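You operate a simulated robot arm through the tools that you are given. There is no shell and no other tool.

You are at the controls of a simulated robot arm. One attempt, no reset.

Task
Pour the white band mould to its lower line and lay in the yellow sprig with the tongs.
Fine: pour from the blue label cup; cup and tongs go back; the other moulds stay empty.

The check looks at the end state, three seconds after you hand in, the way a careful person would. Anything else that was tipped, shoved, dropped, spilled or broken makes it a failure.

Robot
A 7-joint arm with a two-finger parallel gripper, fixed in place. Base frame: the origin is on the floor under the middle of its stand, x ahead of it, y to its left, z up; the work surface is at about z = 0.74. Lengths are in m, angles in degrees, forces in N, time in s.
It reaches about 1.247 m from its shoulder. Its first joint turns from -132.0 to 132.0 degrees. Payload 3.91 kg.
The tool frame sits at the grasp point between the pads (the TCP): z along the fingers, y along the line on which they close. The tips reach 0.03 m beyond it. Largest opening 0.11 m; finger width 0.02, thickness 0.01; the body of the gripper, 0.048 by 0.112 m, starts 0.055 m behind the TCP.
Orientation is told as [roll, pitch, yaw] about the base's x, y, z axes, in that order, counted from this pose: with the fingers straight down and closing along the base's y, the tool's x points along the base's -x, its y along +y and its z along -z.

Tools
- The arm moves only by the tool send_rows. Its argument "deltas" is a list of rows, each an object of numbers (a shift or turn left out is 0, a gripper value left out holds the last): "tx", "ty", "tz": the shift along the tool's x, y, z in cm; "wx", "wy", "wz": the turn, a rotation vector about the tool's x, y, z in degrees; "grip": the opening, from 0 (shut) to 1 (fully open). In form: [{"tx": .., "ty": .., "tz": .., "wx": .., "wy": .., "wz": .., "grip": ..}, ...]. A call has 1 to 20 rows; each row shifts and turns the commanded pose from where the row before left it, along the tool's axes as they then stand. Rows are played at 5 a second. More than 0.05 m and 8.6 degrees between two rows, or a gripper value outside its range, and nothing of the call is played. Where a pose cannot be reached the arm comes as near as it can. A force on the tool above 40 N (or 10 N above the force at the start of the call, whichever is more), or a blocked arm, ends the call early, and 0.2 s more pass. Each finger travels about 0.108 m/s and halts on what it meets, pressing with about 29 N; the grip force reading is that of the motor and also rises with nothing between the fingers. The clock runs only during rows and for 0.2 s after the last one: add rows that do not move to give the fingers time. It gives the time, the measured TCP pose, the force on the tool (base axes), the opening and the grip force at its end, in the units of the frame above (readings bear some noise), with the torque about the TCP (base axes, N m) and any sound that the robot's microphone picked up.
- Cameras (640 x 400 px; columns grow to the right, rows downward): "scene" is fixed at [0.2387, -0.6545, 1.3578]; the picture's right is [0.93, -0.37, 0.00], its down [-0.17, -0.42, -0.89] and it looks along [0.33, 0.83, -0.46] (base axes); focal length 362 px, centre (320, 200). "wrist" rides on the gripper at [0.072, 0.017, -0.103] in the tool frame; the picture's right is [-0.23, 0.97, 0.00], its down [-0.76, -0.18, -0.62] and it looks along [-0.61, -0.14, 0.78] (tool axes); focal length 222 px, centre (320, 200). There is no depth. A picture from a camera that has moved, and an enlarged one, comes with that camera's place and axes in the base frame and with its lens. The place of the scene camera against the robot may be out by one fixed shift of up to 0.025 m in any direction.
- grab_frame(camera): a new picture of that camera. It takes no simulated time.
- close_up(camera, box): a new picture of the part [left, top, right, bottom] of that camera's present view, enlarged. It takes no simulated time.
- job_done(): hands the job in; it is judged then, once.

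Nothing tells you positions but the pictures and the camera data. Unless the task says otherwise, let go and move clear before handing in.

The tools are called after ">>>" by a JSON object that holds its "api" and its "payload". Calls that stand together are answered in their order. send_rows: Moves the arm, as the interface text tells. Its arguments: {"type":"object","properties":{"deltas":{"type":"array","items":{"type":"object","properties":{"tx":{"type":"number"},"ty":{"type":"number"},"tz":{"type":"number"},"wx":{"type":"number"},"wy":{"type":"number"},"wz":{"type":"number"},"grip":{"type":"number"}}}}},"required":["deltas"]} The other tools are called the same way: grab_frame (camera) takes a picture; close_up (camera, box) takes an enlarged picture of a part of a camera's view; job_done () hands the job in.

At the start:

```text
time_s: 0.0
tcp_pos: [0.4512, 0.4685, 1.0138]
tcp_rot: [0.0, 0.0, 0.1]
wrist_force: [-0.3, -0.4, 1.0]
wrist_torque: [0.02, 0.01, 0.04]
gripper_width: 0.1098
finger_force: 0.1
```

scene: 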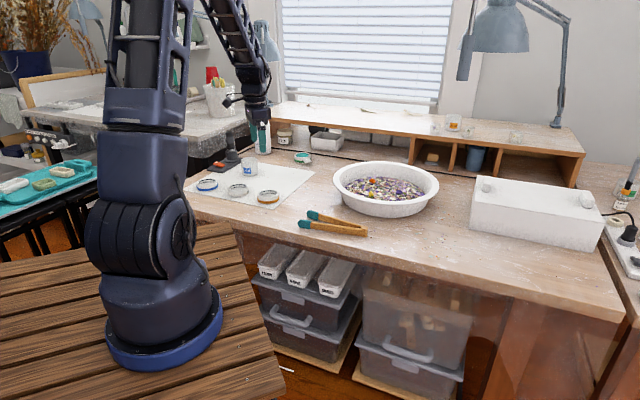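
wrist: 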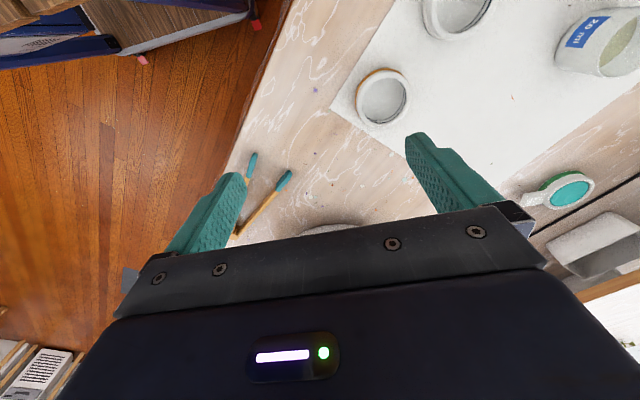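

I see a mat with three moulds (blue, white and orange bands), a cup with a blue label, tongs on the bench, and other items behind. I'll enlarge the views to identify everything before moving.

>>> {"api": "close_up", "payload": {"camera": "scene", "box": [180, 110, 340, 210]}}

>>> {"api": "close_up", "payload": {"camera": "scene", "box": [280, 150, 440, 250]}}

>>> {"api": "close_up", "payload": {"camera": "wrist", "box": [320, 0, 640, 200]}}

>>> {"api": "close_up", "payload": {"camera": "scene", "box": [400, 90, 560, 190]}}

```text
4.00 times, centred on (260, 160) of scene
camera zoom: at [0.2387, -0.6545, 1.3578], right [0.93, -0.37, 0.0], down [-0.17, -0.42, -0.89], along [0.33, 0.83, -0.46], focal length 1446 px, centre (560, 360)
```

zoom: 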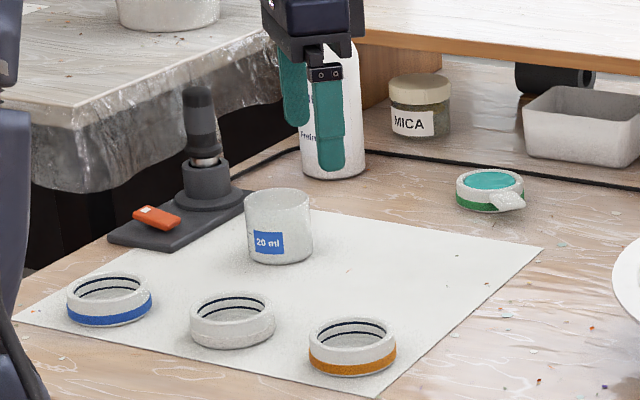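

```text
4.00 times, centred on (360, 200) of scene
camera zoom: at [0.2387, -0.6545, 1.3578], right [0.93, -0.37, 0.0], down [-0.17, -0.42, -0.89], along [0.33, 0.83, -0.46], focal length 1446 px, centre (160, 200)
```

zoom: 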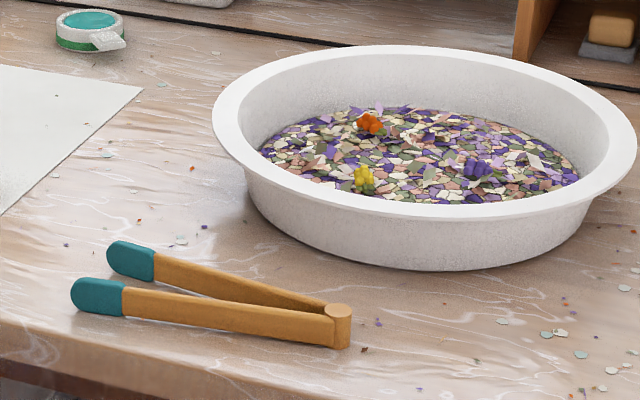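

```text
2.00 times, centred on (480, 100) of wrist
camera zoom: at [0.3775, 0.4837, 1.1174], right [0.23, 0.97, 0.0], down [0.76, -0.18, 0.62], along [0.61, -0.14, -0.78], focal length 444 px, centre (0, 400)
```

zoom: 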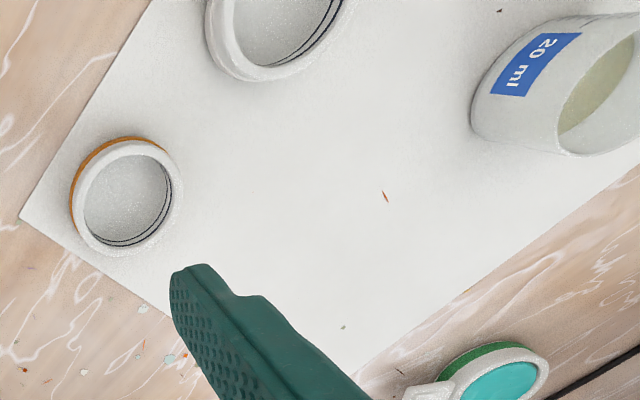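

```text
4.00 times, centred on (480, 140) of scene
camera zoom: at [0.2387, -0.6545, 1.3578], right [0.93, -0.37, 0.0], down [-0.17, -0.42, -0.89], along [0.33, 0.83, -0.46], focal length 1446 px, centre (-320, 440)
```

zoom: 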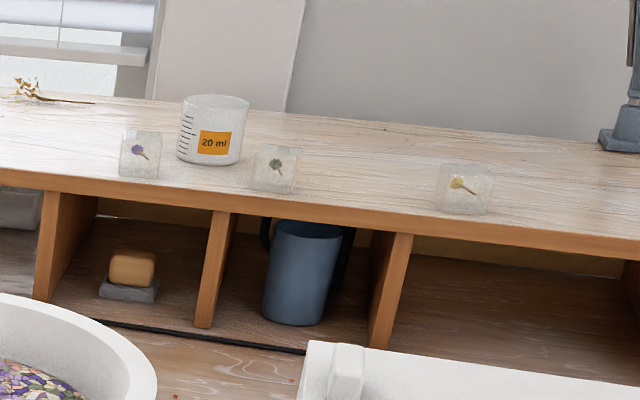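

The white band mould is the middle of the three. The blue "20 ml" cup stands behind it, and there is an orange-label decoy cup up on the shelf. The yellow sprig lies in the bowl and the tongs are in front of it. Next I'll move the wrist camera over the mat to measure things more accurately.

>>> {"api": "send_rows", "payload": {"deltas": [{"tx": 1.3, "ty": 2.2}, {"tx": 1.3, "ty": 2.2}, {"tx": 1.3, "ty": 2.2}, {"tx": 1.3, "ty": 2.2}, {"tx": 1.3, "ty": 2.2}, {"tx": 1.3, "ty": 2.2}, {"tx": 1.3, "ty": 2.2}, {"tx": 1.3, "ty": 2.2}, {"tx": 1.3, "ty": 2.2}, {"tx": 1.3, "ty": 2.2}, {}]}}

>>> {"api": "grab_frame", "payload": {"camera": "wrist"}}

>>> {"api": "grab_frame", "payload": {"camera": "scene"}}

```text
time_s: 2.4
tcp_pos: [0.3218, 0.6884, 1.0148]
tcp_rot: [0.0, -0.1, 0.0]
wrist_force: [-0.5, -0.4, -1.3]
wrist_torque: [0.01, -0.06, -0.01]
gripper_width: 0.1101
finger_force: 0.0
```

```text
taken
camera wrist: at [0.2475, 0.7042, 1.1179], right [0.23, 0.97, 0.0], down [0.76, -0.18, 0.62], along [0.61, -0.14, -0.78], focal length 222 px, centre (320, 200)
```

wrist: 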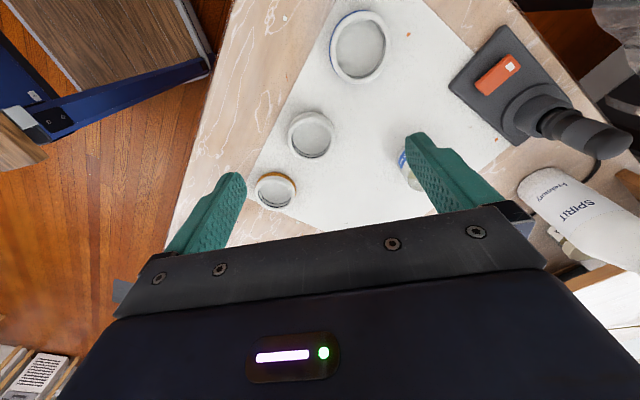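

```text
taken
```

scene: 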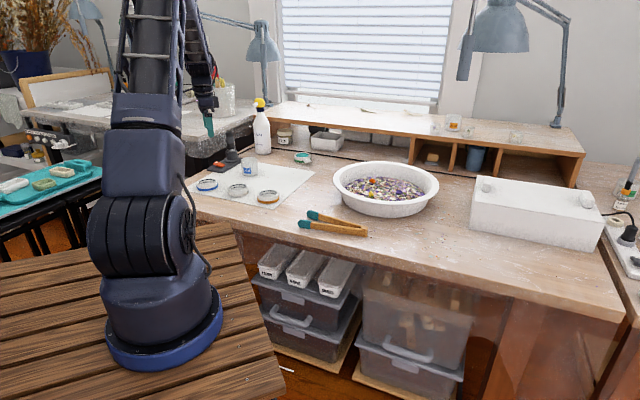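

From the wrist view I get the white mould at about (0.382, 0.657), blue at (0.283, 0.749) and orange at (0.480, 0.558). The cup is near (0.48, 0.85), partly hidden by a finger, so I'll move above it for a better look inside.

>>> {"api": "send_rows", "payload": {"deltas": [{"tx": -2.0, "ty": 2.8}, {"tx": -2.0, "ty": 2.8}, {"tx": -2.0, "ty": 2.8}, {"tx": -2.0, "ty": 2.8}, {"tx": -2.0, "ty": 2.8}, {"tx": -2.0, "ty": 2.8}, {}]}}

>>> {"api": "grab_frame", "payload": {"camera": "wrist"}}

>>> {"api": "close_up", "payload": {"camera": "wrist", "box": [220, 20, 420, 145]}}

>>> {"api": "close_up", "payload": {"camera": "scene", "box": [225, 145, 275, 185]}}

>>> {"api": "close_up", "payload": {"camera": "scene", "box": [185, 170, 285, 220]}}

```text
time_s: 4.0
tcp_pos: [0.4428, 0.856, 1.0164]
tcp_rot: [0.0, 0.0, 0.1]
wrist_force: [0.4, 0.1, -0.8]
wrist_torque: [-0.01, -0.02, 0.0]
gripper_width: 0.1099
finger_force: 0.1
```

```text
taken
camera wrist: at [0.368, 0.8717, 1.1183], right [0.23, 0.97, 0.0], down [0.76, -0.18, 0.62], along [0.61, -0.14, -0.78], focal length 222 px, centre (320, 200)
```

wrist: 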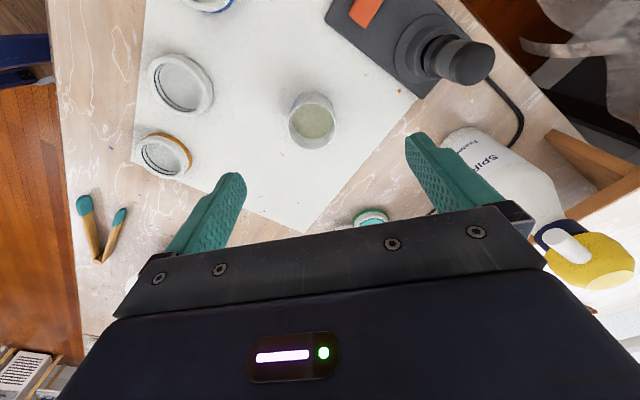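

```text
3.20 times, centred on (320, 82) of wrist
camera zoom: at [0.368, 0.8717, 1.1183], right [0.23, 0.97, 0.0], down [0.76, -0.18, 0.62], along [0.61, -0.14, -0.78], focal length 711 px, centre (320, 576)
```

zoom: 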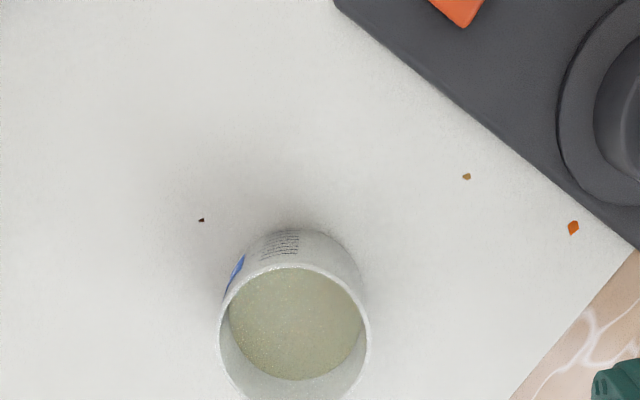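

```text
10.00 times, centred on (250, 165) of scene
camera zoom: at [0.2387, -0.6545, 1.3578], right [0.93, -0.37, 0.0], down [-0.17, -0.42, -0.89], along [0.33, 0.83, -0.46], focal length 3615 px, centre (1020, 550)
```

zoom: 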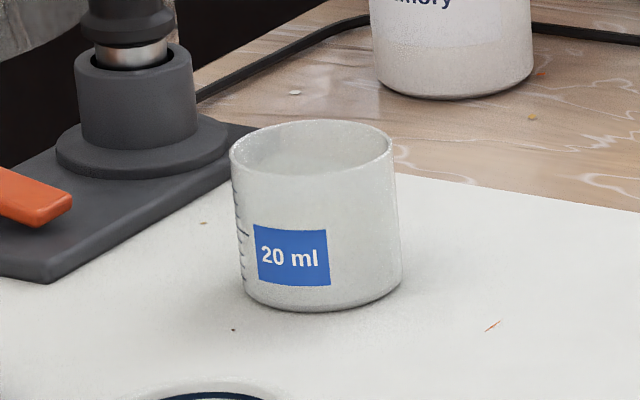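

```text
6.40 times, centred on (235, 195) of scene
camera zoom: at [0.2387, -0.6545, 1.3578], right [0.93, -0.37, 0.0], down [-0.17, -0.42, -0.89], along [0.33, 0.83, -0.46], focal length 2314 px, centre (864, 232)
```

zoom: 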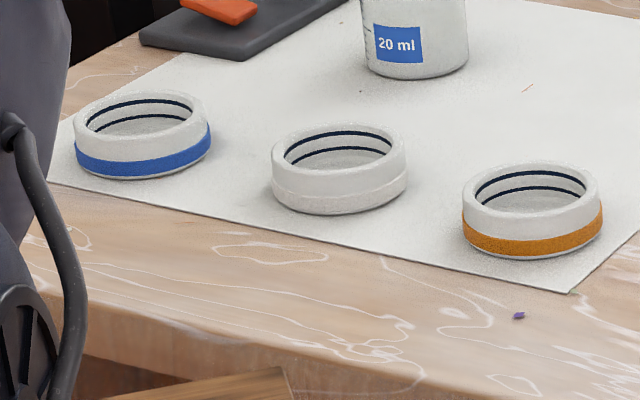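

The cup is about 7 cm wide and 6.6 cm tall, with its rim centred near (0.474, 0.835). The liquid stands to roughly two-thirds of its height, well more than the mould needs. I'll look closely at the mould's inner lines before grasping.

>>> {"api": "close_up", "payload": {"camera": "scene", "box": [222, 178, 254, 198]}}

>>> {"api": "close_up", "payload": {"camera": "wrist", "box": [130, 40, 230, 102]}}

>>> {"api": "close_up", "payload": {"camera": "wrist", "box": [270, 80, 370, 142]}}

```text
16.00 times, centred on (238, 188) of scene
camera zoom: at [0.2387, -0.6545, 1.3578], right [0.93, -0.37, 0.0], down [-0.17, -0.42, -0.89], along [0.33, 0.83, -0.46], focal length 5784 px, centre (1632, 392)
```

zoom: 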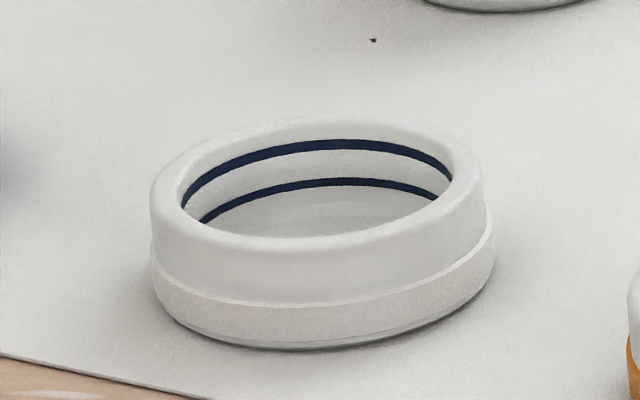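

```text
6.40 times, centred on (180, 71) of wrist
camera zoom: at [0.368, 0.8717, 1.1183], right [0.23, 0.97, 0.0], down [0.76, -0.18, 0.62], along [0.61, -0.14, -0.78], focal length 1422 px, centre (1216, 1026)
```

zoom: 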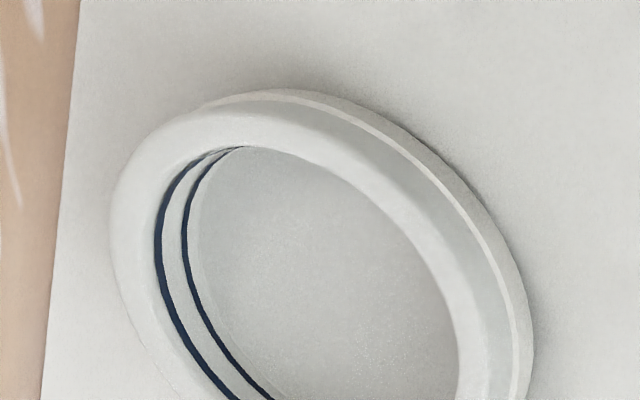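

```text
6.40 times, centred on (320, 111) of wrist
camera zoom: at [0.368, 0.8717, 1.1183], right [0.23, 0.97, 0.0], down [0.76, -0.18, 0.62], along [0.61, -0.14, -0.78], focal length 1422 px, centre (320, 770)
```

zoom: 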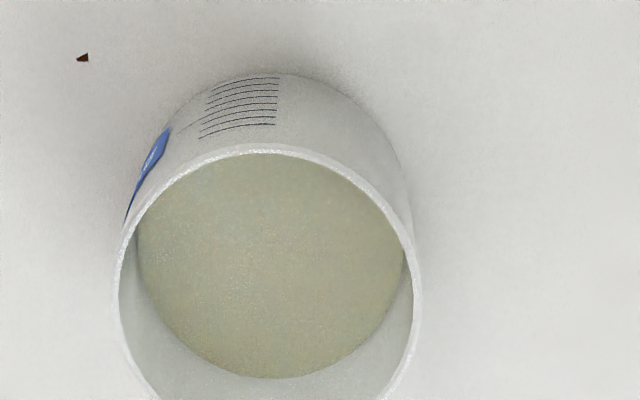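

Lower line is about 6–7 mm above the mould floor, which makes it about 21 ml. I'll move over the cup centre at about (0.476, 0.835) and stop above the rim to check the alignment.

>>> {"api": "send_rows", "payload": {"deltas": [{"tx": -1.1, "ty": -0.7, "tz": 2.0, "grip": 1}, {"tx": -1.1, "ty": -0.7, "tz": 3.0}, {"tx": -1.1, "ty": -0.7, "tz": 3.0}, {"tz": 3.0}, {"tz": 2.5}, {"tz": 1.5}, {}]}}

>>> {"api": "grab_frame", "payload": {"camera": "wrist"}}

>>> {"api": "close_up", "payload": {"camera": "scene", "box": [200, 110, 300, 185]}}

```text
time_s: 5.6
tcp_pos: [0.4736, 0.8333, 0.8631]
tcp_rot: [0.0, 0.0, 0.1]
wrist_force: [-0.8, 0.5, -0.3]
wrist_torque: [-0.01, 0.02, -0.02]
gripper_width: 0.1101
finger_force: 0.1
```

```text
taken
camera wrist: at [0.4004, 0.8502, 0.9673], right [0.23, 0.97, 0.0], down [0.76, -0.18, 0.62], along [0.61, -0.14, -0.78], focal length 222 px, centre (320, 200)
```

wrist: 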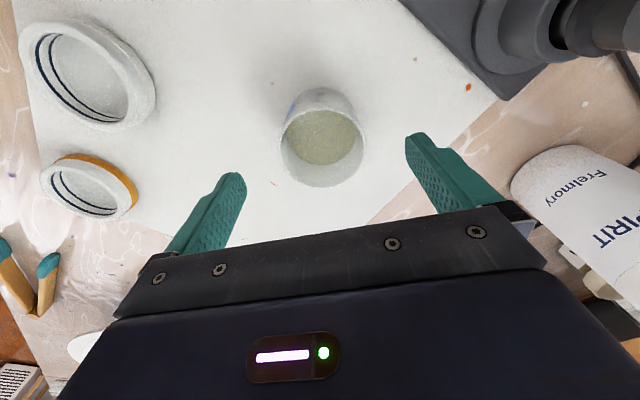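

```text
5.33 times, centred on (250, 148) of scene
camera zoom: at [0.2387, -0.6545, 1.3578], right [0.93, -0.37, 0.0], down [-0.17, -0.42, -0.89], along [0.33, 0.83, -0.46], focal length 1928 px, centre (693, 480)
```

zoom: 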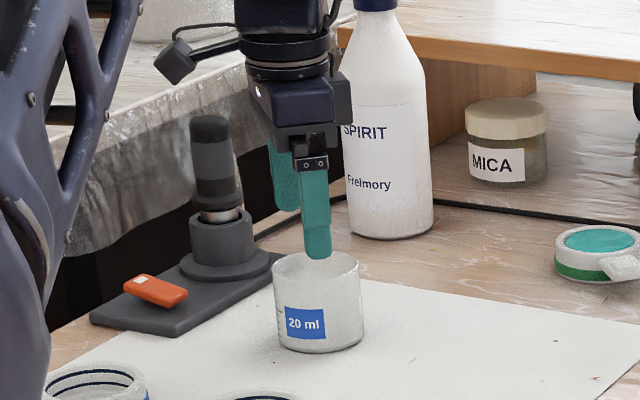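

The cup sits between the open fingers. I'll zoom in on the wrist view to refine the centring before descending.

>>> {"api": "close_up", "payload": {"camera": "wrist", "box": [240, 80, 400, 200]}}

```text
3.33 times, centred on (320, 140) of wrist
camera zoom: at [0.4004, 0.8502, 0.9673], right [0.23, 0.97, 0.0], down [0.76, -0.18, 0.62], along [0.61, -0.14, -0.78], focal length 740 px, centre (320, 400)
```

zoom: 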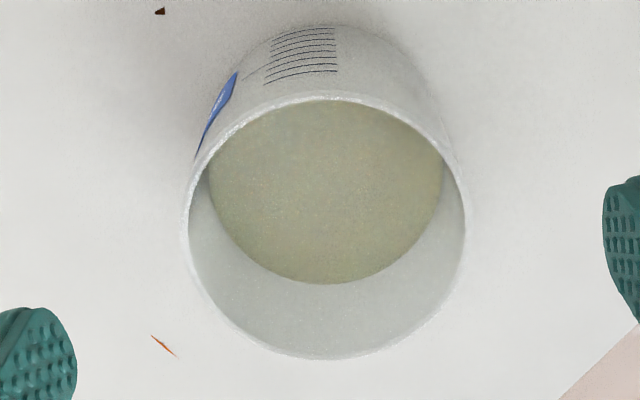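

Cup centre comes out at (0.4775, 0.833) with the rim 6.7 cm across. I'll shift 4 mm forward, descend to about z = 0.78 and close.

>>> {"api": "send_rows", "payload": {"deltas": [{"tx": -0.4, "tz": 1.0}, {"tz": 2.0}, {"tz": 2.0}, {"tz": 1.8}, {"tz": 1.5}, {}]}}

>>> {"api": "close_up", "payload": {"camera": "scene", "box": [210, 120, 290, 190]}}

>>> {"api": "grab_frame", "payload": {"camera": "wrist"}}

```text
time_s: 7.0
tcp_pos: [0.4778, 0.8336, 0.7808]
tcp_rot: [0.1, 0.0, -0.1]
wrist_force: [-0.2, -1.0, -0.1]
wrist_torque: [0.01, -0.04, 0.0]
gripper_width: 0.1098
finger_force: 0.1
```

```text
5.71 times, centred on (250, 155) of scene
camera zoom: at [0.2387, -0.6545, 1.3578], right [0.93, -0.37, 0.0], down [-0.17, -0.42, -0.89], along [0.33, 0.83, -0.46], focal length 2066 px, centre (720, 457)
```

zoom: 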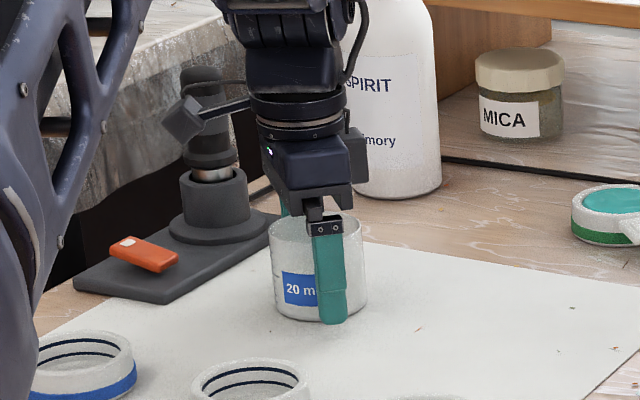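

```text
taken
camera wrist: at [0.4041, 0.8508, 0.8843], right [0.23, 0.97, 0.0], down [0.76, -0.18, 0.62], along [0.61, -0.14, -0.78], focal length 222 px, centre (320, 200)
```

wrist: 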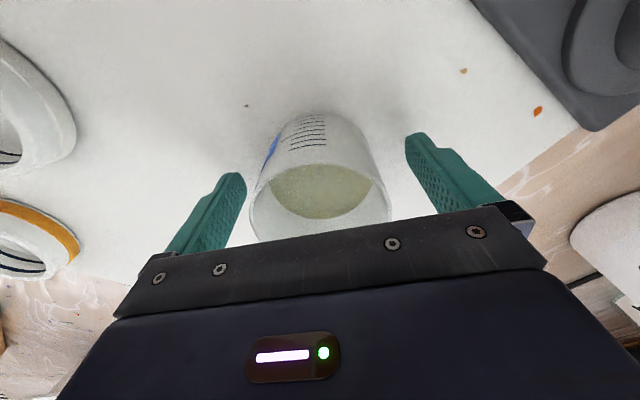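

The fingers straddle the cup cleanly. Closing gently onto it now.

>>> {"api": "send_rows", "payload": {"deltas": [{"grip": 0.8}, {"grip": 0.7}, {"grip": 0.64}, {"grip": 0.6}, {"grip": 0.57}, {}, {}]}}

>>> {"api": "grab_frame", "payload": {"camera": "wrist"}}

```text
time_s: 8.6
tcp_pos: [0.4784, 0.8341, 0.7811]
tcp_rot: [0.1, 0.0, 0.0]
wrist_force: [0.2, 0.4, -0.3]
wrist_torque: [0.05, -0.03, 0.01]
gripper_width: 0.0684
finger_force: 26.0
```

```text
taken
camera wrist: at [0.4041, 0.8507, 0.8843], right [0.23, 0.97, 0.0], down [0.76, -0.18, 0.62], along [0.61, -0.14, -0.78], focal length 222 px, centre (320, 200)
```

wrist: 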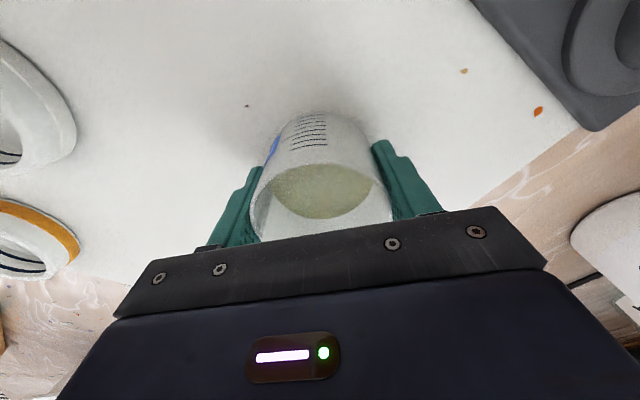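

The cup is held at 6.84 cm with 26 N. I'll lift a little and check the load, then carry it level to beside the white mould.

>>> {"api": "send_rows", "payload": {"deltas": [{"tz": -0.5}, {"tz": -1.0}, {"tz": -1.5}, {"tz": -1.5}, {"tz": -1.5}, {"tz": -1.0}, {"tz": -0.5}, {}, {}]}}

>>> {"api": "close_up", "payload": {"camera": "scene", "box": [190, 110, 310, 200]}}

>>> {"api": "grab_frame", "payload": {"camera": "wrist"}}

```text
time_s: 10.6
tcp_pos: [0.4788, 0.834, 0.8578]
tcp_rot: [0.1, 0.0, 0.1]
wrist_force: [0.2, 0.0, -1.3]
wrist_torque: [0.02, 0.01, 0.02]
gripper_width: 0.0672
finger_force: 25.8
```

```text
4.44 times, centred on (250, 155) of scene
camera zoom: at [0.2387, -0.6545, 1.3578], right [0.93, -0.37, 0.0], down [-0.17, -0.42, -0.89], along [0.33, 0.83, -0.46], focal length 1607 px, centre (631, 400)
```

zoom: 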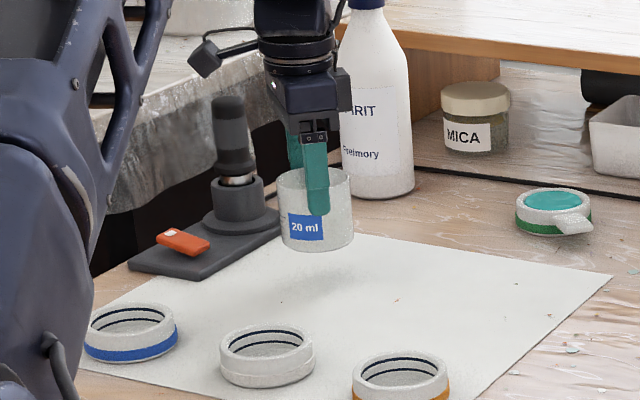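

```text
taken
camera wrist: at [0.4047, 0.8505, 0.9595], right [0.23, 0.97, 0.0], down [0.76, -0.18, 0.62], along [0.61, -0.14, -0.78], focal length 222 px, centre (320, 200)
```

wrist: 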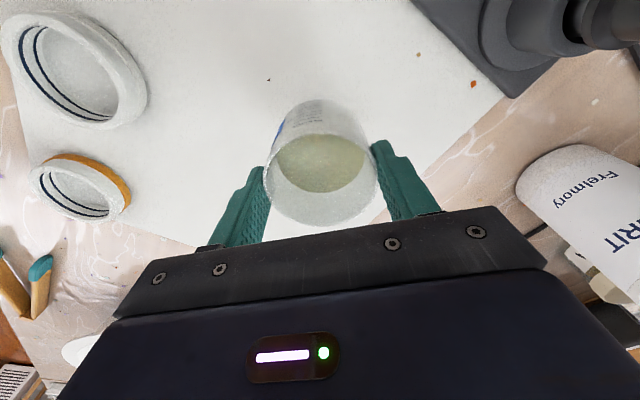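

The cup is lifted level and steady. Carrying it at about z = 0.86 to the pour station beside the white mould.

>>> {"api": "send_rows", "payload": {"deltas": [{"tx": 0.1, "ty": -0.4}, {"tx": 0.25, "ty": -0.9}, {"tx": 0.4, "ty": -1.4}, {"tx": 0.45, "ty": -1.7}, {"tx": 0.5, "ty": -1.8}, {"tx": 0.5, "ty": -1.8}, {"tx": 0.5, "ty": -1.8}, {"tx": 0.5, "ty": -1.8}, {"tx": 0.5, "ty": -1.8}, {"tx": 0.45, "ty": -1.7}, {"tx": 0.35, "ty": -1.3}, {"tx": 0.25, "ty": -0.8}, {"tx": 0.13, "ty": -0.5}, {}, {}]}}

>>> {"api": "grab_frame", "payload": {"camera": "wrist"}}

>>> {"api": "close_up", "payload": {"camera": "scene", "box": [180, 120, 300, 210]}}

```text
time_s: 13.8
tcp_pos: [0.4293, 0.6566, 0.8569]
tcp_rot: [0.0, 0.0, 0.0]
wrist_force: [0.1, 0.8, -1.8]
wrist_torque: [0.01, -0.01, -0.03]
gripper_width: 0.0672
finger_force: 26.2
```

```text
taken
camera wrist: at [0.3555, 0.6735, 0.9596], right [0.23, 0.97, 0.0], down [0.76, -0.18, 0.62], along [0.61, -0.14, -0.78], focal length 222 px, centre (320, 200)
```

wrist: 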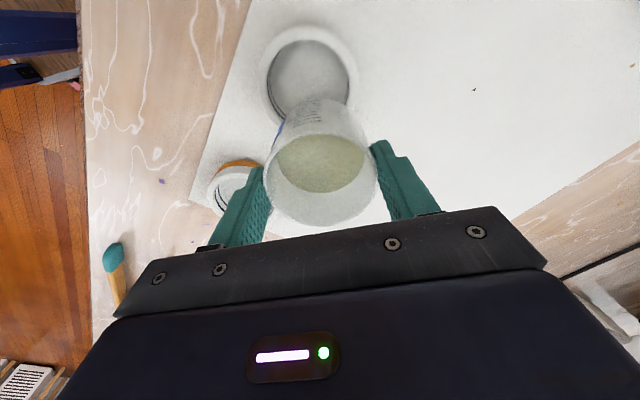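

```text
4.44 times, centred on (240, 165) of scene
camera zoom: at [0.2387, -0.6545, 1.3578], right [0.93, -0.37, 0.0], down [-0.17, -0.42, -0.89], along [0.33, 0.83, -0.46], focal length 1607 px, centre (676, 356)
```

zoom: 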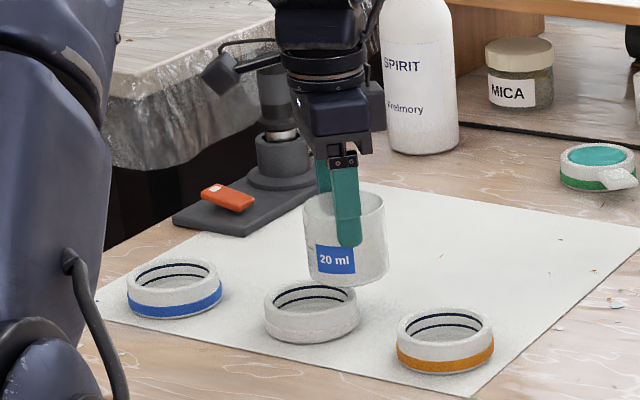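

The mould lies just to the robot side of the cup. I'll zoom to measure its centre from here.

>>> {"api": "close_up", "payload": {"camera": "wrist", "box": [240, 10, 400, 130]}}

```text
3.33 times, centred on (320, 70) of wrist
camera zoom: at [0.3555, 0.6735, 0.9596], right [0.23, 0.97, 0.0], down [0.76, -0.18, 0.62], along [0.61, -0.14, -0.78], focal length 740 px, centre (320, 633)
```

zoom: 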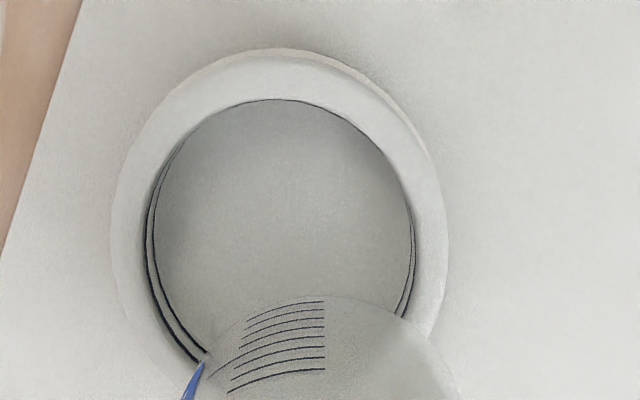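

Mould centre is about (0.388, 0.656). I'll shift 6 mm forward and lower to z ≈ 0.838, then tilt about 24° toward the mould and check before liquid reaches the lip.

>>> {"api": "send_rows", "payload": {"deltas": [{"tx": -0.3, "tz": 0.6}, {"tx": -0.3, "tz": 0.7}, {"tz": 0.6}, {"wy": -2}, {"wy": -3}, {"wy": -3}, {"wy": -3}, {"wy": -3}, {"wy": -3}, {"wy": -3}, {"wy": -2}, {"wy": -2}, {}, {}]}}

>>> {"api": "grab_frame", "payload": {"camera": "wrist"}}

>>> {"api": "close_up", "payload": {"camera": "scene", "box": [200, 140, 280, 210]}}

```text
time_s: 16.8
tcp_pos: [0.436, 0.658, 0.8371]
tcp_rot: [0.1, -24.0, 0.0]
wrist_force: [-5.0, 0.6, 13.7]
wrist_torque: [-0.04, 0.4, -0.06]
gripper_width: 0.066
finger_force: 25.9
```

```text
taken
camera wrist: at [0.3256, 0.6731, 0.9021], right [0.21, 0.97, 0.09], down [0.44, -0.18, 0.88], along [0.87, -0.14, -0.47], focal length 222 px, centre (320, 200)
```

wrist: 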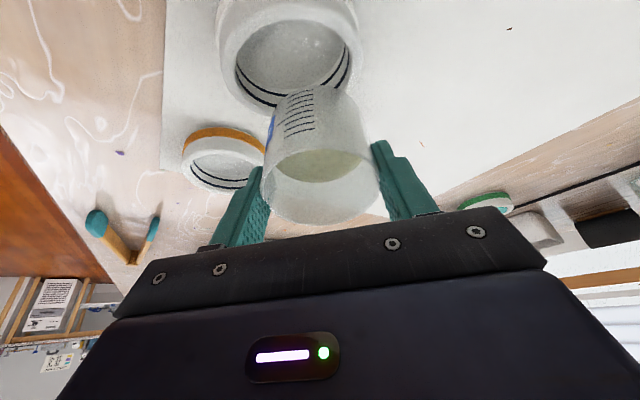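

```text
5.71 times, centred on (240, 175) of scene
camera zoom: at [0.2387, -0.6545, 1.3578], right [0.93, -0.37, 0.0], down [-0.17, -0.42, -0.89], along [0.33, 0.83, -0.46], focal length 2066 px, centre (777, 343)
```

zoom: 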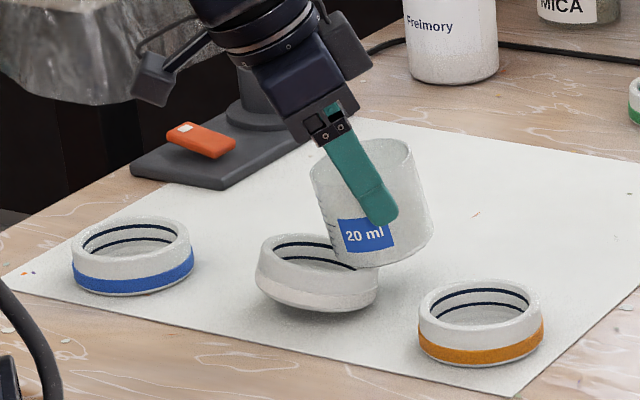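

The force jumped to 14 N and the mould looks tipped on one side. The cup's bottom edge is pressing on the mould rim, so I'll raise straight up right away.

>>> {"api": "send_rows", "payload": {"deltas": [{"tx": -0.2, "tz": -0.46}, {"tx": -0.41, "tz": -0.91}, {"tx": -0.41, "tz": -0.91}, {"tx": -0.2, "tz": -0.46}, {}]}}

>>> {"api": "grab_frame", "payload": {"camera": "wrist"}}

>>> {"api": "close_up", "payload": {"camera": "scene", "box": [200, 140, 280, 210]}}

```text
time_s: 18.0
tcp_pos: [0.4348, 0.6579, 0.866]
tcp_rot: [0.0, -24.0, 0.0]
wrist_force: [0.2, -0.1, -1.4]
wrist_torque: [0.01, 0.03, -0.03]
gripper_width: 0.0662
finger_force: 26.5
```

```text
taken
camera wrist: at [0.3251, 0.6738, 0.9315], right [0.21, 0.97, 0.09], down [0.44, -0.18, 0.88], along [0.87, -0.14, -0.47], focal length 222 px, centre (320, 200)
```

wrist: 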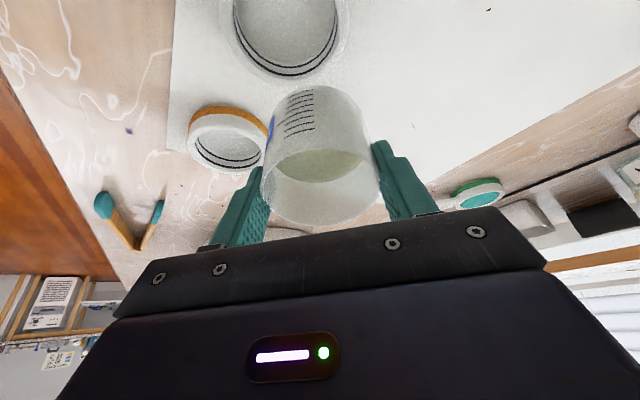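

```text
5.71 times, centred on (240, 175) of scene
camera zoom: at [0.2387, -0.6545, 1.3578], right [0.93, -0.37, 0.0], down [-0.17, -0.42, -0.89], along [0.33, 0.83, -0.46], focal length 2066 px, centre (777, 343)
```

zoom: 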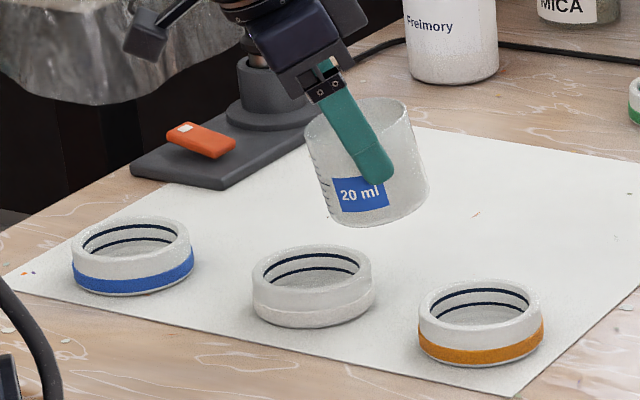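

The mould has settled back flat. I'll compare with the same close-up I took earlier to see whether it moved.

>>> {"api": "close_up", "payload": {"camera": "scene", "box": [222, 178, 254, 198]}}

>>> {"api": "close_up", "payload": {"camera": "wrist", "box": [220, 0, 380, 120]}}

>>> {"api": "close_up", "payload": {"camera": "scene", "box": [222, 140, 272, 182]}}

```text
16.00 times, centred on (238, 188) of scene
camera zoom: at [0.2387, -0.6545, 1.3578], right [0.93, -0.37, 0.0], down [-0.17, -0.42, -0.89], along [0.33, 0.83, -0.46], focal length 5784 px, centre (1632, 392)
```

zoom: 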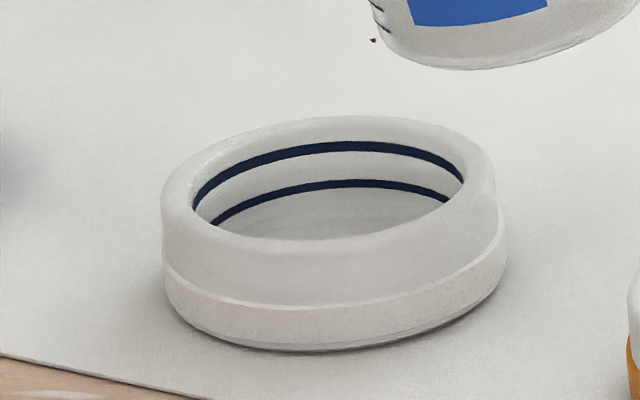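

```text
3.33 times, centred on (300, 60) of wrist
camera zoom: at [0.3251, 0.6738, 0.9315], right [0.21, 0.97, 0.09], down [0.44, -0.18, 0.88], along [0.87, -0.14, -0.47], focal length 740 px, centre (387, 667)
```

zoom: 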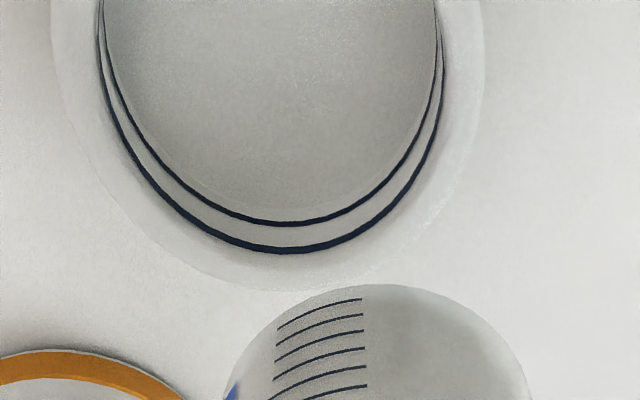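

```text
9.52 times, centred on (247, 161) of scene
camera zoom: at [0.2387, -0.6545, 1.3578], right [0.93, -0.37, 0.0], down [-0.17, -0.42, -0.89], along [0.33, 0.83, -0.46], focal length 3443 px, centre (1015, 571)
```

zoom: 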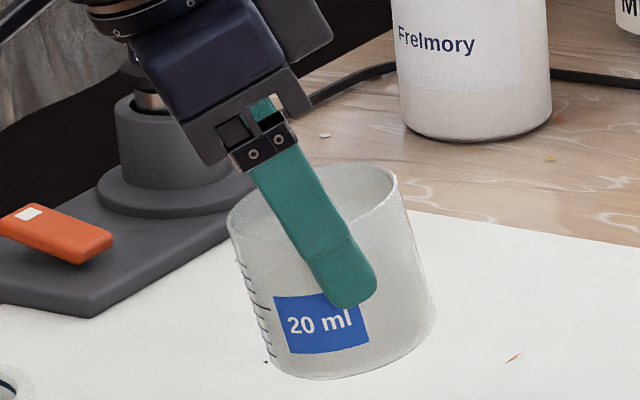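

The mould is flat and moved only about 2–3 mm. The wrist views show the cup slid down about 3 cm in the grip during the lift, which is why it touched. I'll check how it's held now before doing anything else.

>>> {"api": "close_up", "payload": {"camera": "wrist", "box": [220, 80, 420, 260]}}

>>> {"api": "close_up", "payload": {"camera": "scene", "box": [230, 145, 266, 182]}}

```text
2.22 times, centred on (320, 170) of wrist
camera zoom: at [0.3251, 0.6738, 0.9315], right [0.21, 0.97, 0.09], down [0.44, -0.18, 0.88], along [0.87, -0.14, -0.47], focal length 494 px, centre (320, 267)
```

zoom: 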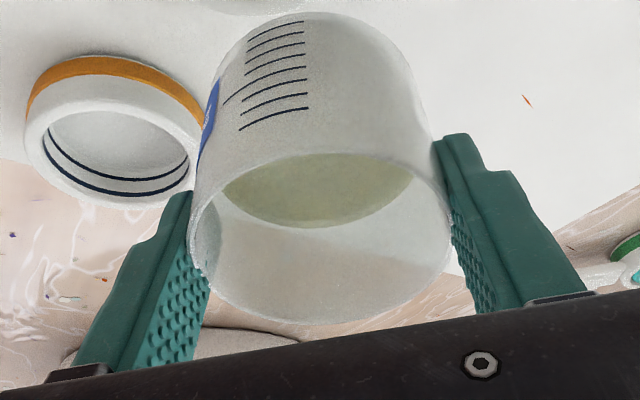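

```text
10.81 times, centred on (248, 164) of scene
camera zoom: at [0.2387, -0.6545, 1.3578], right [0.93, -0.37, 0.0], down [-0.17, -0.42, -0.89], along [0.33, 0.83, -0.46], focal length 3908 px, centre (1098, 595)
```

zoom: 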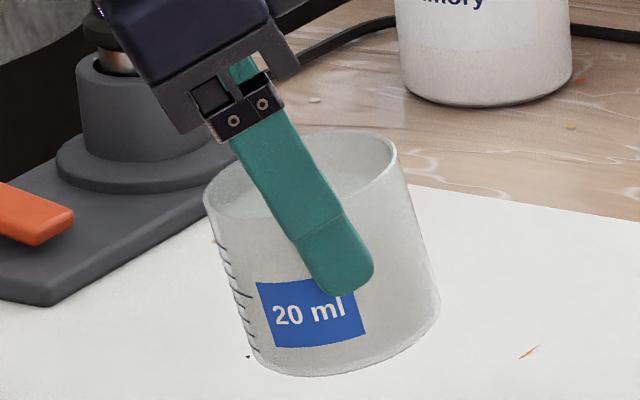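

The cup is still held firmly by its upper 2.5–3 cm, with the rim level with the TCP and rotated back about 8° in the pads. I'll tighten the grip and reposition for that geometry: lip about 5 mm past the mould centre, bottom well clear. Then I'll tilt to about 32° true cup tilt and check.

>>> {"api": "send_rows", "payload": {"deltas": [{"grip": 0.5}, {"grip": 0.45}, {"tx": 0.6, "ty": -0.1, "tz": 0.13}, {"tx": 0.6, "ty": -0.1, "tz": 0.13}, {"tx": 0.6, "ty": -0.1, "tz": 0.13}, {}, {"wy": -2}, {"wy": -2}, {"wy": -2}, {}, {}]}}

>>> {"api": "grab_frame", "payload": {"camera": "wrist"}}

>>> {"api": "close_up", "payload": {"camera": "scene", "box": [208, 140, 278, 205]}}

```text
time_s: 20.4
tcp_pos: [0.42, 0.655, 0.8555]
tcp_rot: [0.0, -30.0, 0.0]
wrist_force: [0.3, 0.3, -1.5]
wrist_torque: [-0.01, 0.01, 0.0]
gripper_width: 0.066
finger_force: 26.5
```

```text
taken
camera wrist: at [0.305, 0.6709, 0.9093], right [0.2, 0.97, 0.11], down [0.35, -0.18, 0.92], along [0.92, -0.14, -0.37], focal length 222 px, centre (320, 200)
```

wrist: 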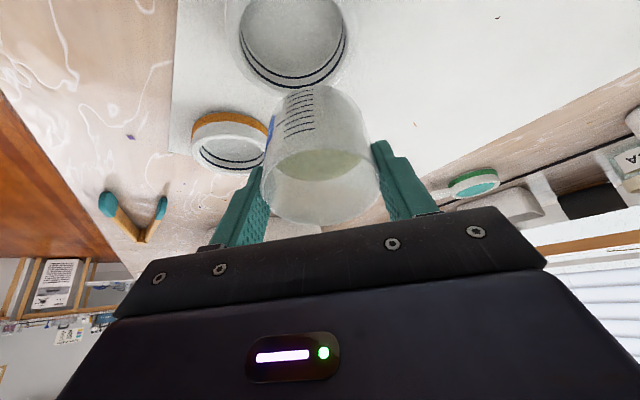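

```text
6.15 times, centred on (243, 172) of scene
camera zoom: at [0.2387, -0.6545, 1.3578], right [0.93, -0.37, 0.0], down [-0.17, -0.42, -0.89], along [0.33, 0.83, -0.46], focal length 2225 px, centre (794, 369)
```

zoom: 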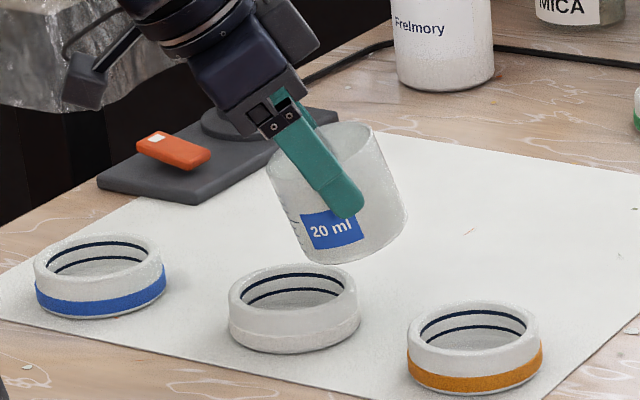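

True cup tilt is now about 22° and nothing is flowing. I'll go on to about 30° and look again.

>>> {"api": "send_rows", "payload": {"deltas": [{"wy": -2}, {"wy": -2}, {"wy": -2}, {"wy": -2}, {}, {}]}}

>>> {"api": "close_up", "payload": {"camera": "wrist", "box": [220, 0, 420, 240]}}

>>> {"api": "close_up", "payload": {"camera": "scene", "box": [208, 140, 278, 205]}}

```text
time_s: 21.8
tcp_pos: [0.42, 0.655, 0.8568]
tcp_rot: [-0.1, -38.0, 0.1]
wrist_force: [0.4, -0.1, -1.2]
wrist_torque: [-0.01, 0.0, 0.01]
gripper_width: 0.066
finger_force: 26.7
```

```text
1.67 times, centred on (320, 120) of wrist
camera zoom: at [0.2984, 0.6707, 0.8928], right [0.18, 0.97, 0.14], down [0.22, -0.18, 0.96], along [0.96, -0.14, -0.24], focal length 370 px, centre (320, 333)
```

zoom: 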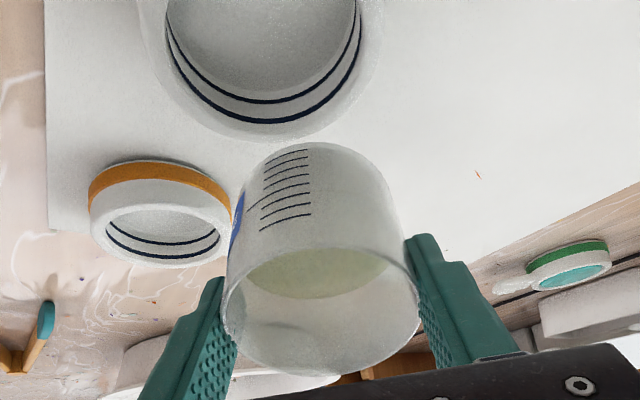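

```text
6.15 times, centred on (243, 172) of scene
camera zoom: at [0.2387, -0.6545, 1.3578], right [0.93, -0.37, 0.0], down [-0.17, -0.42, -0.89], along [0.33, 0.83, -0.46], focal length 2225 px, centre (794, 369)
```

zoom: 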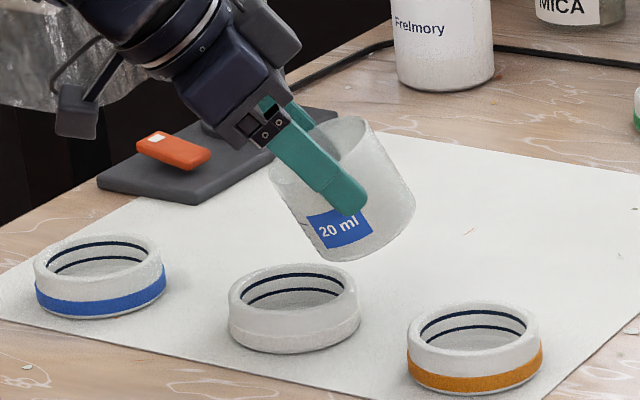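

The lip is lined up over the mould and there's no flow yet. I'll continue in small 2° steps with pauses.

>>> {"api": "send_rows", "payload": {"deltas": [{"wy": -1}, {"wy": -1}, {"wy": -1}, {}, {}]}}

>>> {"api": "close_up", "payload": {"camera": "wrist", "box": [220, 0, 420, 240]}}

>>> {"api": "close_up", "payload": {"camera": "scene", "box": [208, 140, 278, 205]}}

```text
time_s: 23.0
tcp_pos: [0.4211, 0.6548, 0.8567]
tcp_rot: [0.0, -41.0, 0.0]
wrist_force: [-0.4, -0.5, -1.1]
wrist_torque: [0.03, 0.03, 0.01]
gripper_width: 0.066
finger_force: 25.9
```

```text
1.67 times, centred on (320, 120) of wrist
camera zoom: at [0.2968, 0.6705, 0.8865], right [0.17, 0.97, 0.15], down [0.17, -0.18, 0.97], along [0.97, -0.14, -0.19], focal length 370 px, centre (320, 333)
```

zoom: 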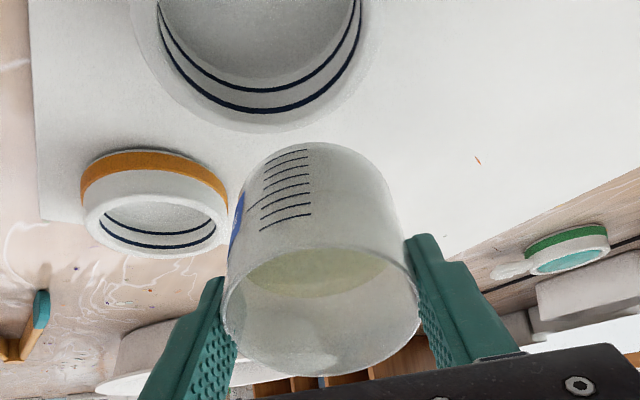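

```text
6.15 times, centred on (243, 172) of scene
camera zoom: at [0.2387, -0.6545, 1.3578], right [0.93, -0.37, 0.0], down [-0.17, -0.42, -0.89], along [0.33, 0.83, -0.46], focal length 2225 px, centre (794, 369)
```

zoom: 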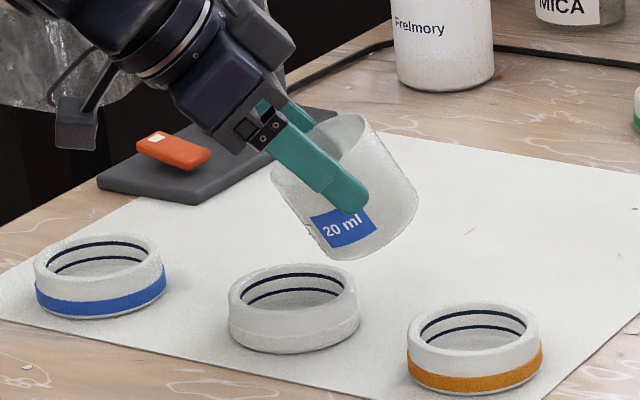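

Still no flow at about 33°. Continuing in 2° steps.

>>> {"api": "send_rows", "payload": {"deltas": [{"wy": -1}, {"wy": -1}, {}, {}, {}]}}

>>> {"api": "close_up", "payload": {"camera": "wrist", "box": [220, 0, 420, 240]}}

>>> {"api": "close_up", "payload": {"camera": "scene", "box": [208, 140, 278, 205]}}

```text
time_s: 24.2
tcp_pos: [0.4205, 0.655, 0.8561]
tcp_rot: [0.0, -43.0, 0.0]
wrist_force: [-0.8, -0.2, -1.1]
wrist_torque: [0.03, 0.02, -0.03]
gripper_width: 0.0659
finger_force: 25.8
```

```text
1.67 times, centred on (320, 120) of wrist
camera zoom: at [0.2957, 0.6704, 0.8822], right [0.17, 0.97, 0.15], down [0.13, -0.18, 0.98], along [0.98, -0.14, -0.16], focal length 370 px, centre (320, 333)
```

zoom: 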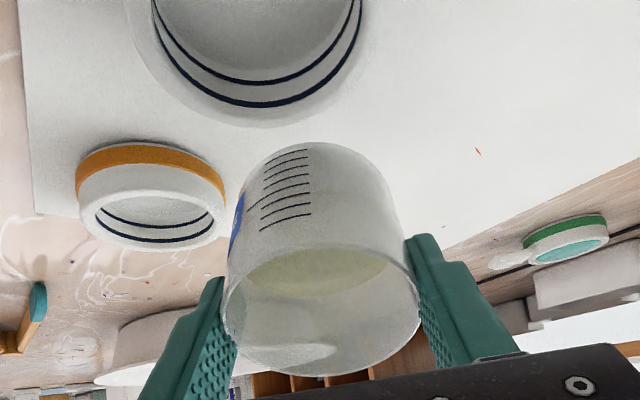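

```text
6.15 times, centred on (243, 172) of scene
camera zoom: at [0.2387, -0.6545, 1.3578], right [0.93, -0.37, 0.0], down [-0.17, -0.42, -0.89], along [0.33, 0.83, -0.46], focal length 2225 px, centre (794, 369)
```

zoom: 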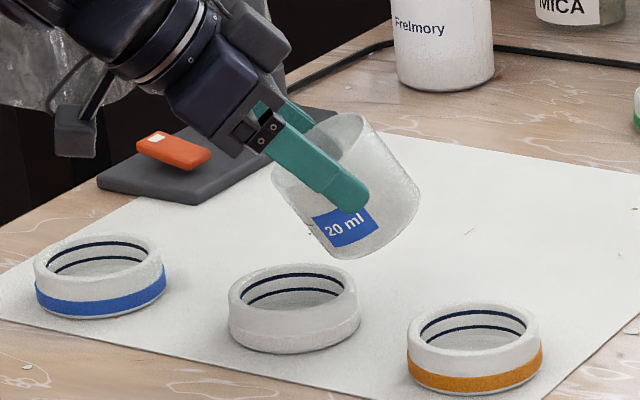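

Still no flow, and the liquid is drawn as a disc fixed in the cup, so I'll watch the mould itself and any reported sound. Continuing in 2° steps.

>>> {"api": "send_rows", "payload": {"deltas": [{"wy": -1}, {"wy": -1}, {}, {}]}}

>>> {"api": "close_up", "payload": {"camera": "scene", "box": [208, 140, 278, 205]}}

>>> {"api": "grab_frame", "payload": {"camera": "wrist"}}

```text
time_s: 25.2
tcp_pos: [0.42, 0.6551, 0.8574]
tcp_rot: [0.0, -45.0, -0.1]
wrist_force: [-0.6, -0.1, -0.6]
wrist_torque: [0.0, 0.02, -0.02]
gripper_width: 0.0659
finger_force: 25.7
```

```text
6.15 times, centred on (243, 172) of scene
camera zoom: at [0.2387, -0.6545, 1.3578], right [0.93, -0.37, 0.0], down [-0.17, -0.42, -0.89], along [0.33, 0.83, -0.46], focal length 2225 px, centre (794, 369)
```

zoom: 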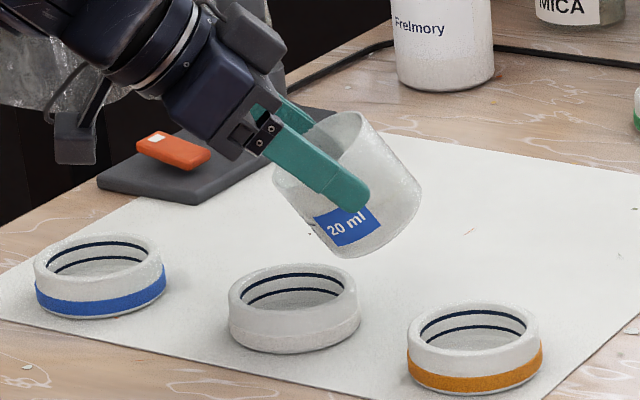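

```text
taken
camera wrist: at [0.2949, 0.6705, 0.878], right [0.16, 0.97, 0.16], down [0.1, -0.18, 0.98], along [0.98, -0.14, -0.12], focal length 222 px, centre (320, 200)
```

wrist: 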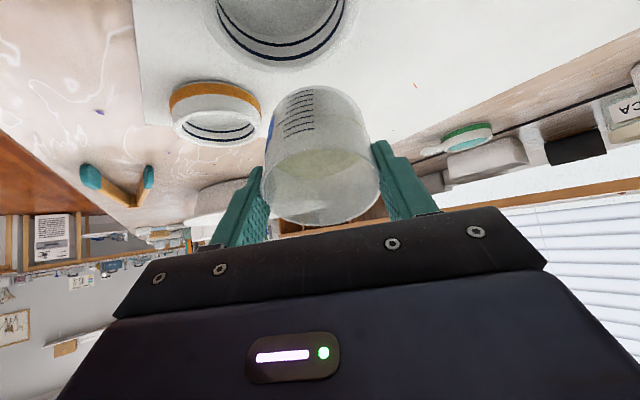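

Tilt in the pads is about 37° and still nothing flowing. I'll keep stepping.

>>> {"api": "send_rows", "payload": {"deltas": [{"wy": -1}, {"wy": -1}, {}, {}]}}

>>> {"api": "close_up", "payload": {"camera": "scene", "box": [216, 150, 272, 202]}}

>>> {"api": "close_up", "payload": {"camera": "wrist", "box": [200, 0, 420, 240]}}

```text
time_s: 26.2
tcp_pos: [0.4207, 0.654, 0.8564]
tcp_rot: [0.0, -47.0, 0.0]
wrist_force: [0.5, 0.4, -1.3]
wrist_torque: [0.03, 0.06, 0.03]
gripper_width: 0.066
finger_force: 25.9
```

```text
7.69 times, centred on (244, 176) of scene
camera zoom: at [0.2387, -0.6545, 1.3578], right [0.93, -0.37, 0.0], down [-0.17, -0.42, -0.89], along [0.33, 0.83, -0.46], focal length 2781 px, centre (905, 385)
```

zoom: 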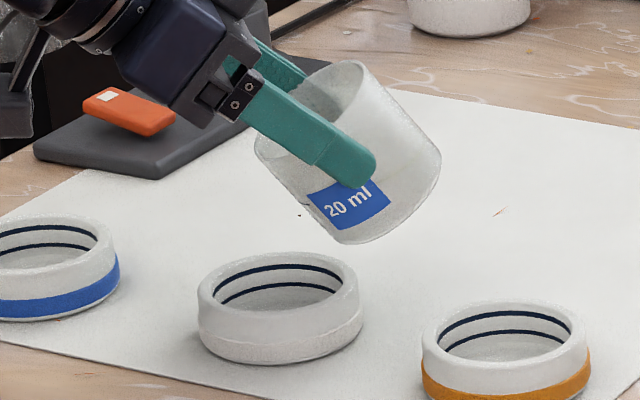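

```text
1.67 times, centred on (310, 120) of wrist
camera zoom: at [0.2944, 0.6708, 0.8735], right [0.15, 0.97, 0.17], down [0.06, -0.18, 0.98], along [0.99, -0.14, -0.09], focal length 370 px, centre (337, 333)
```

zoom: 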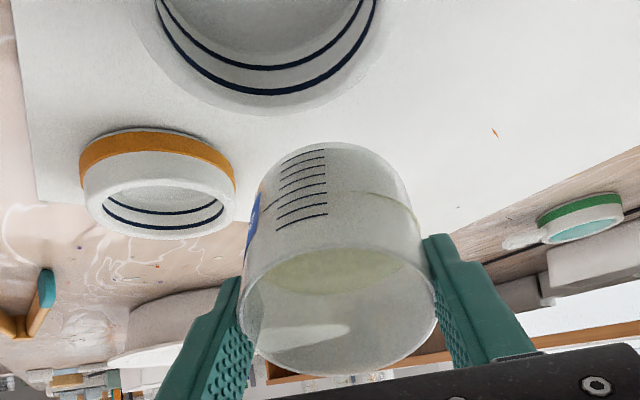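

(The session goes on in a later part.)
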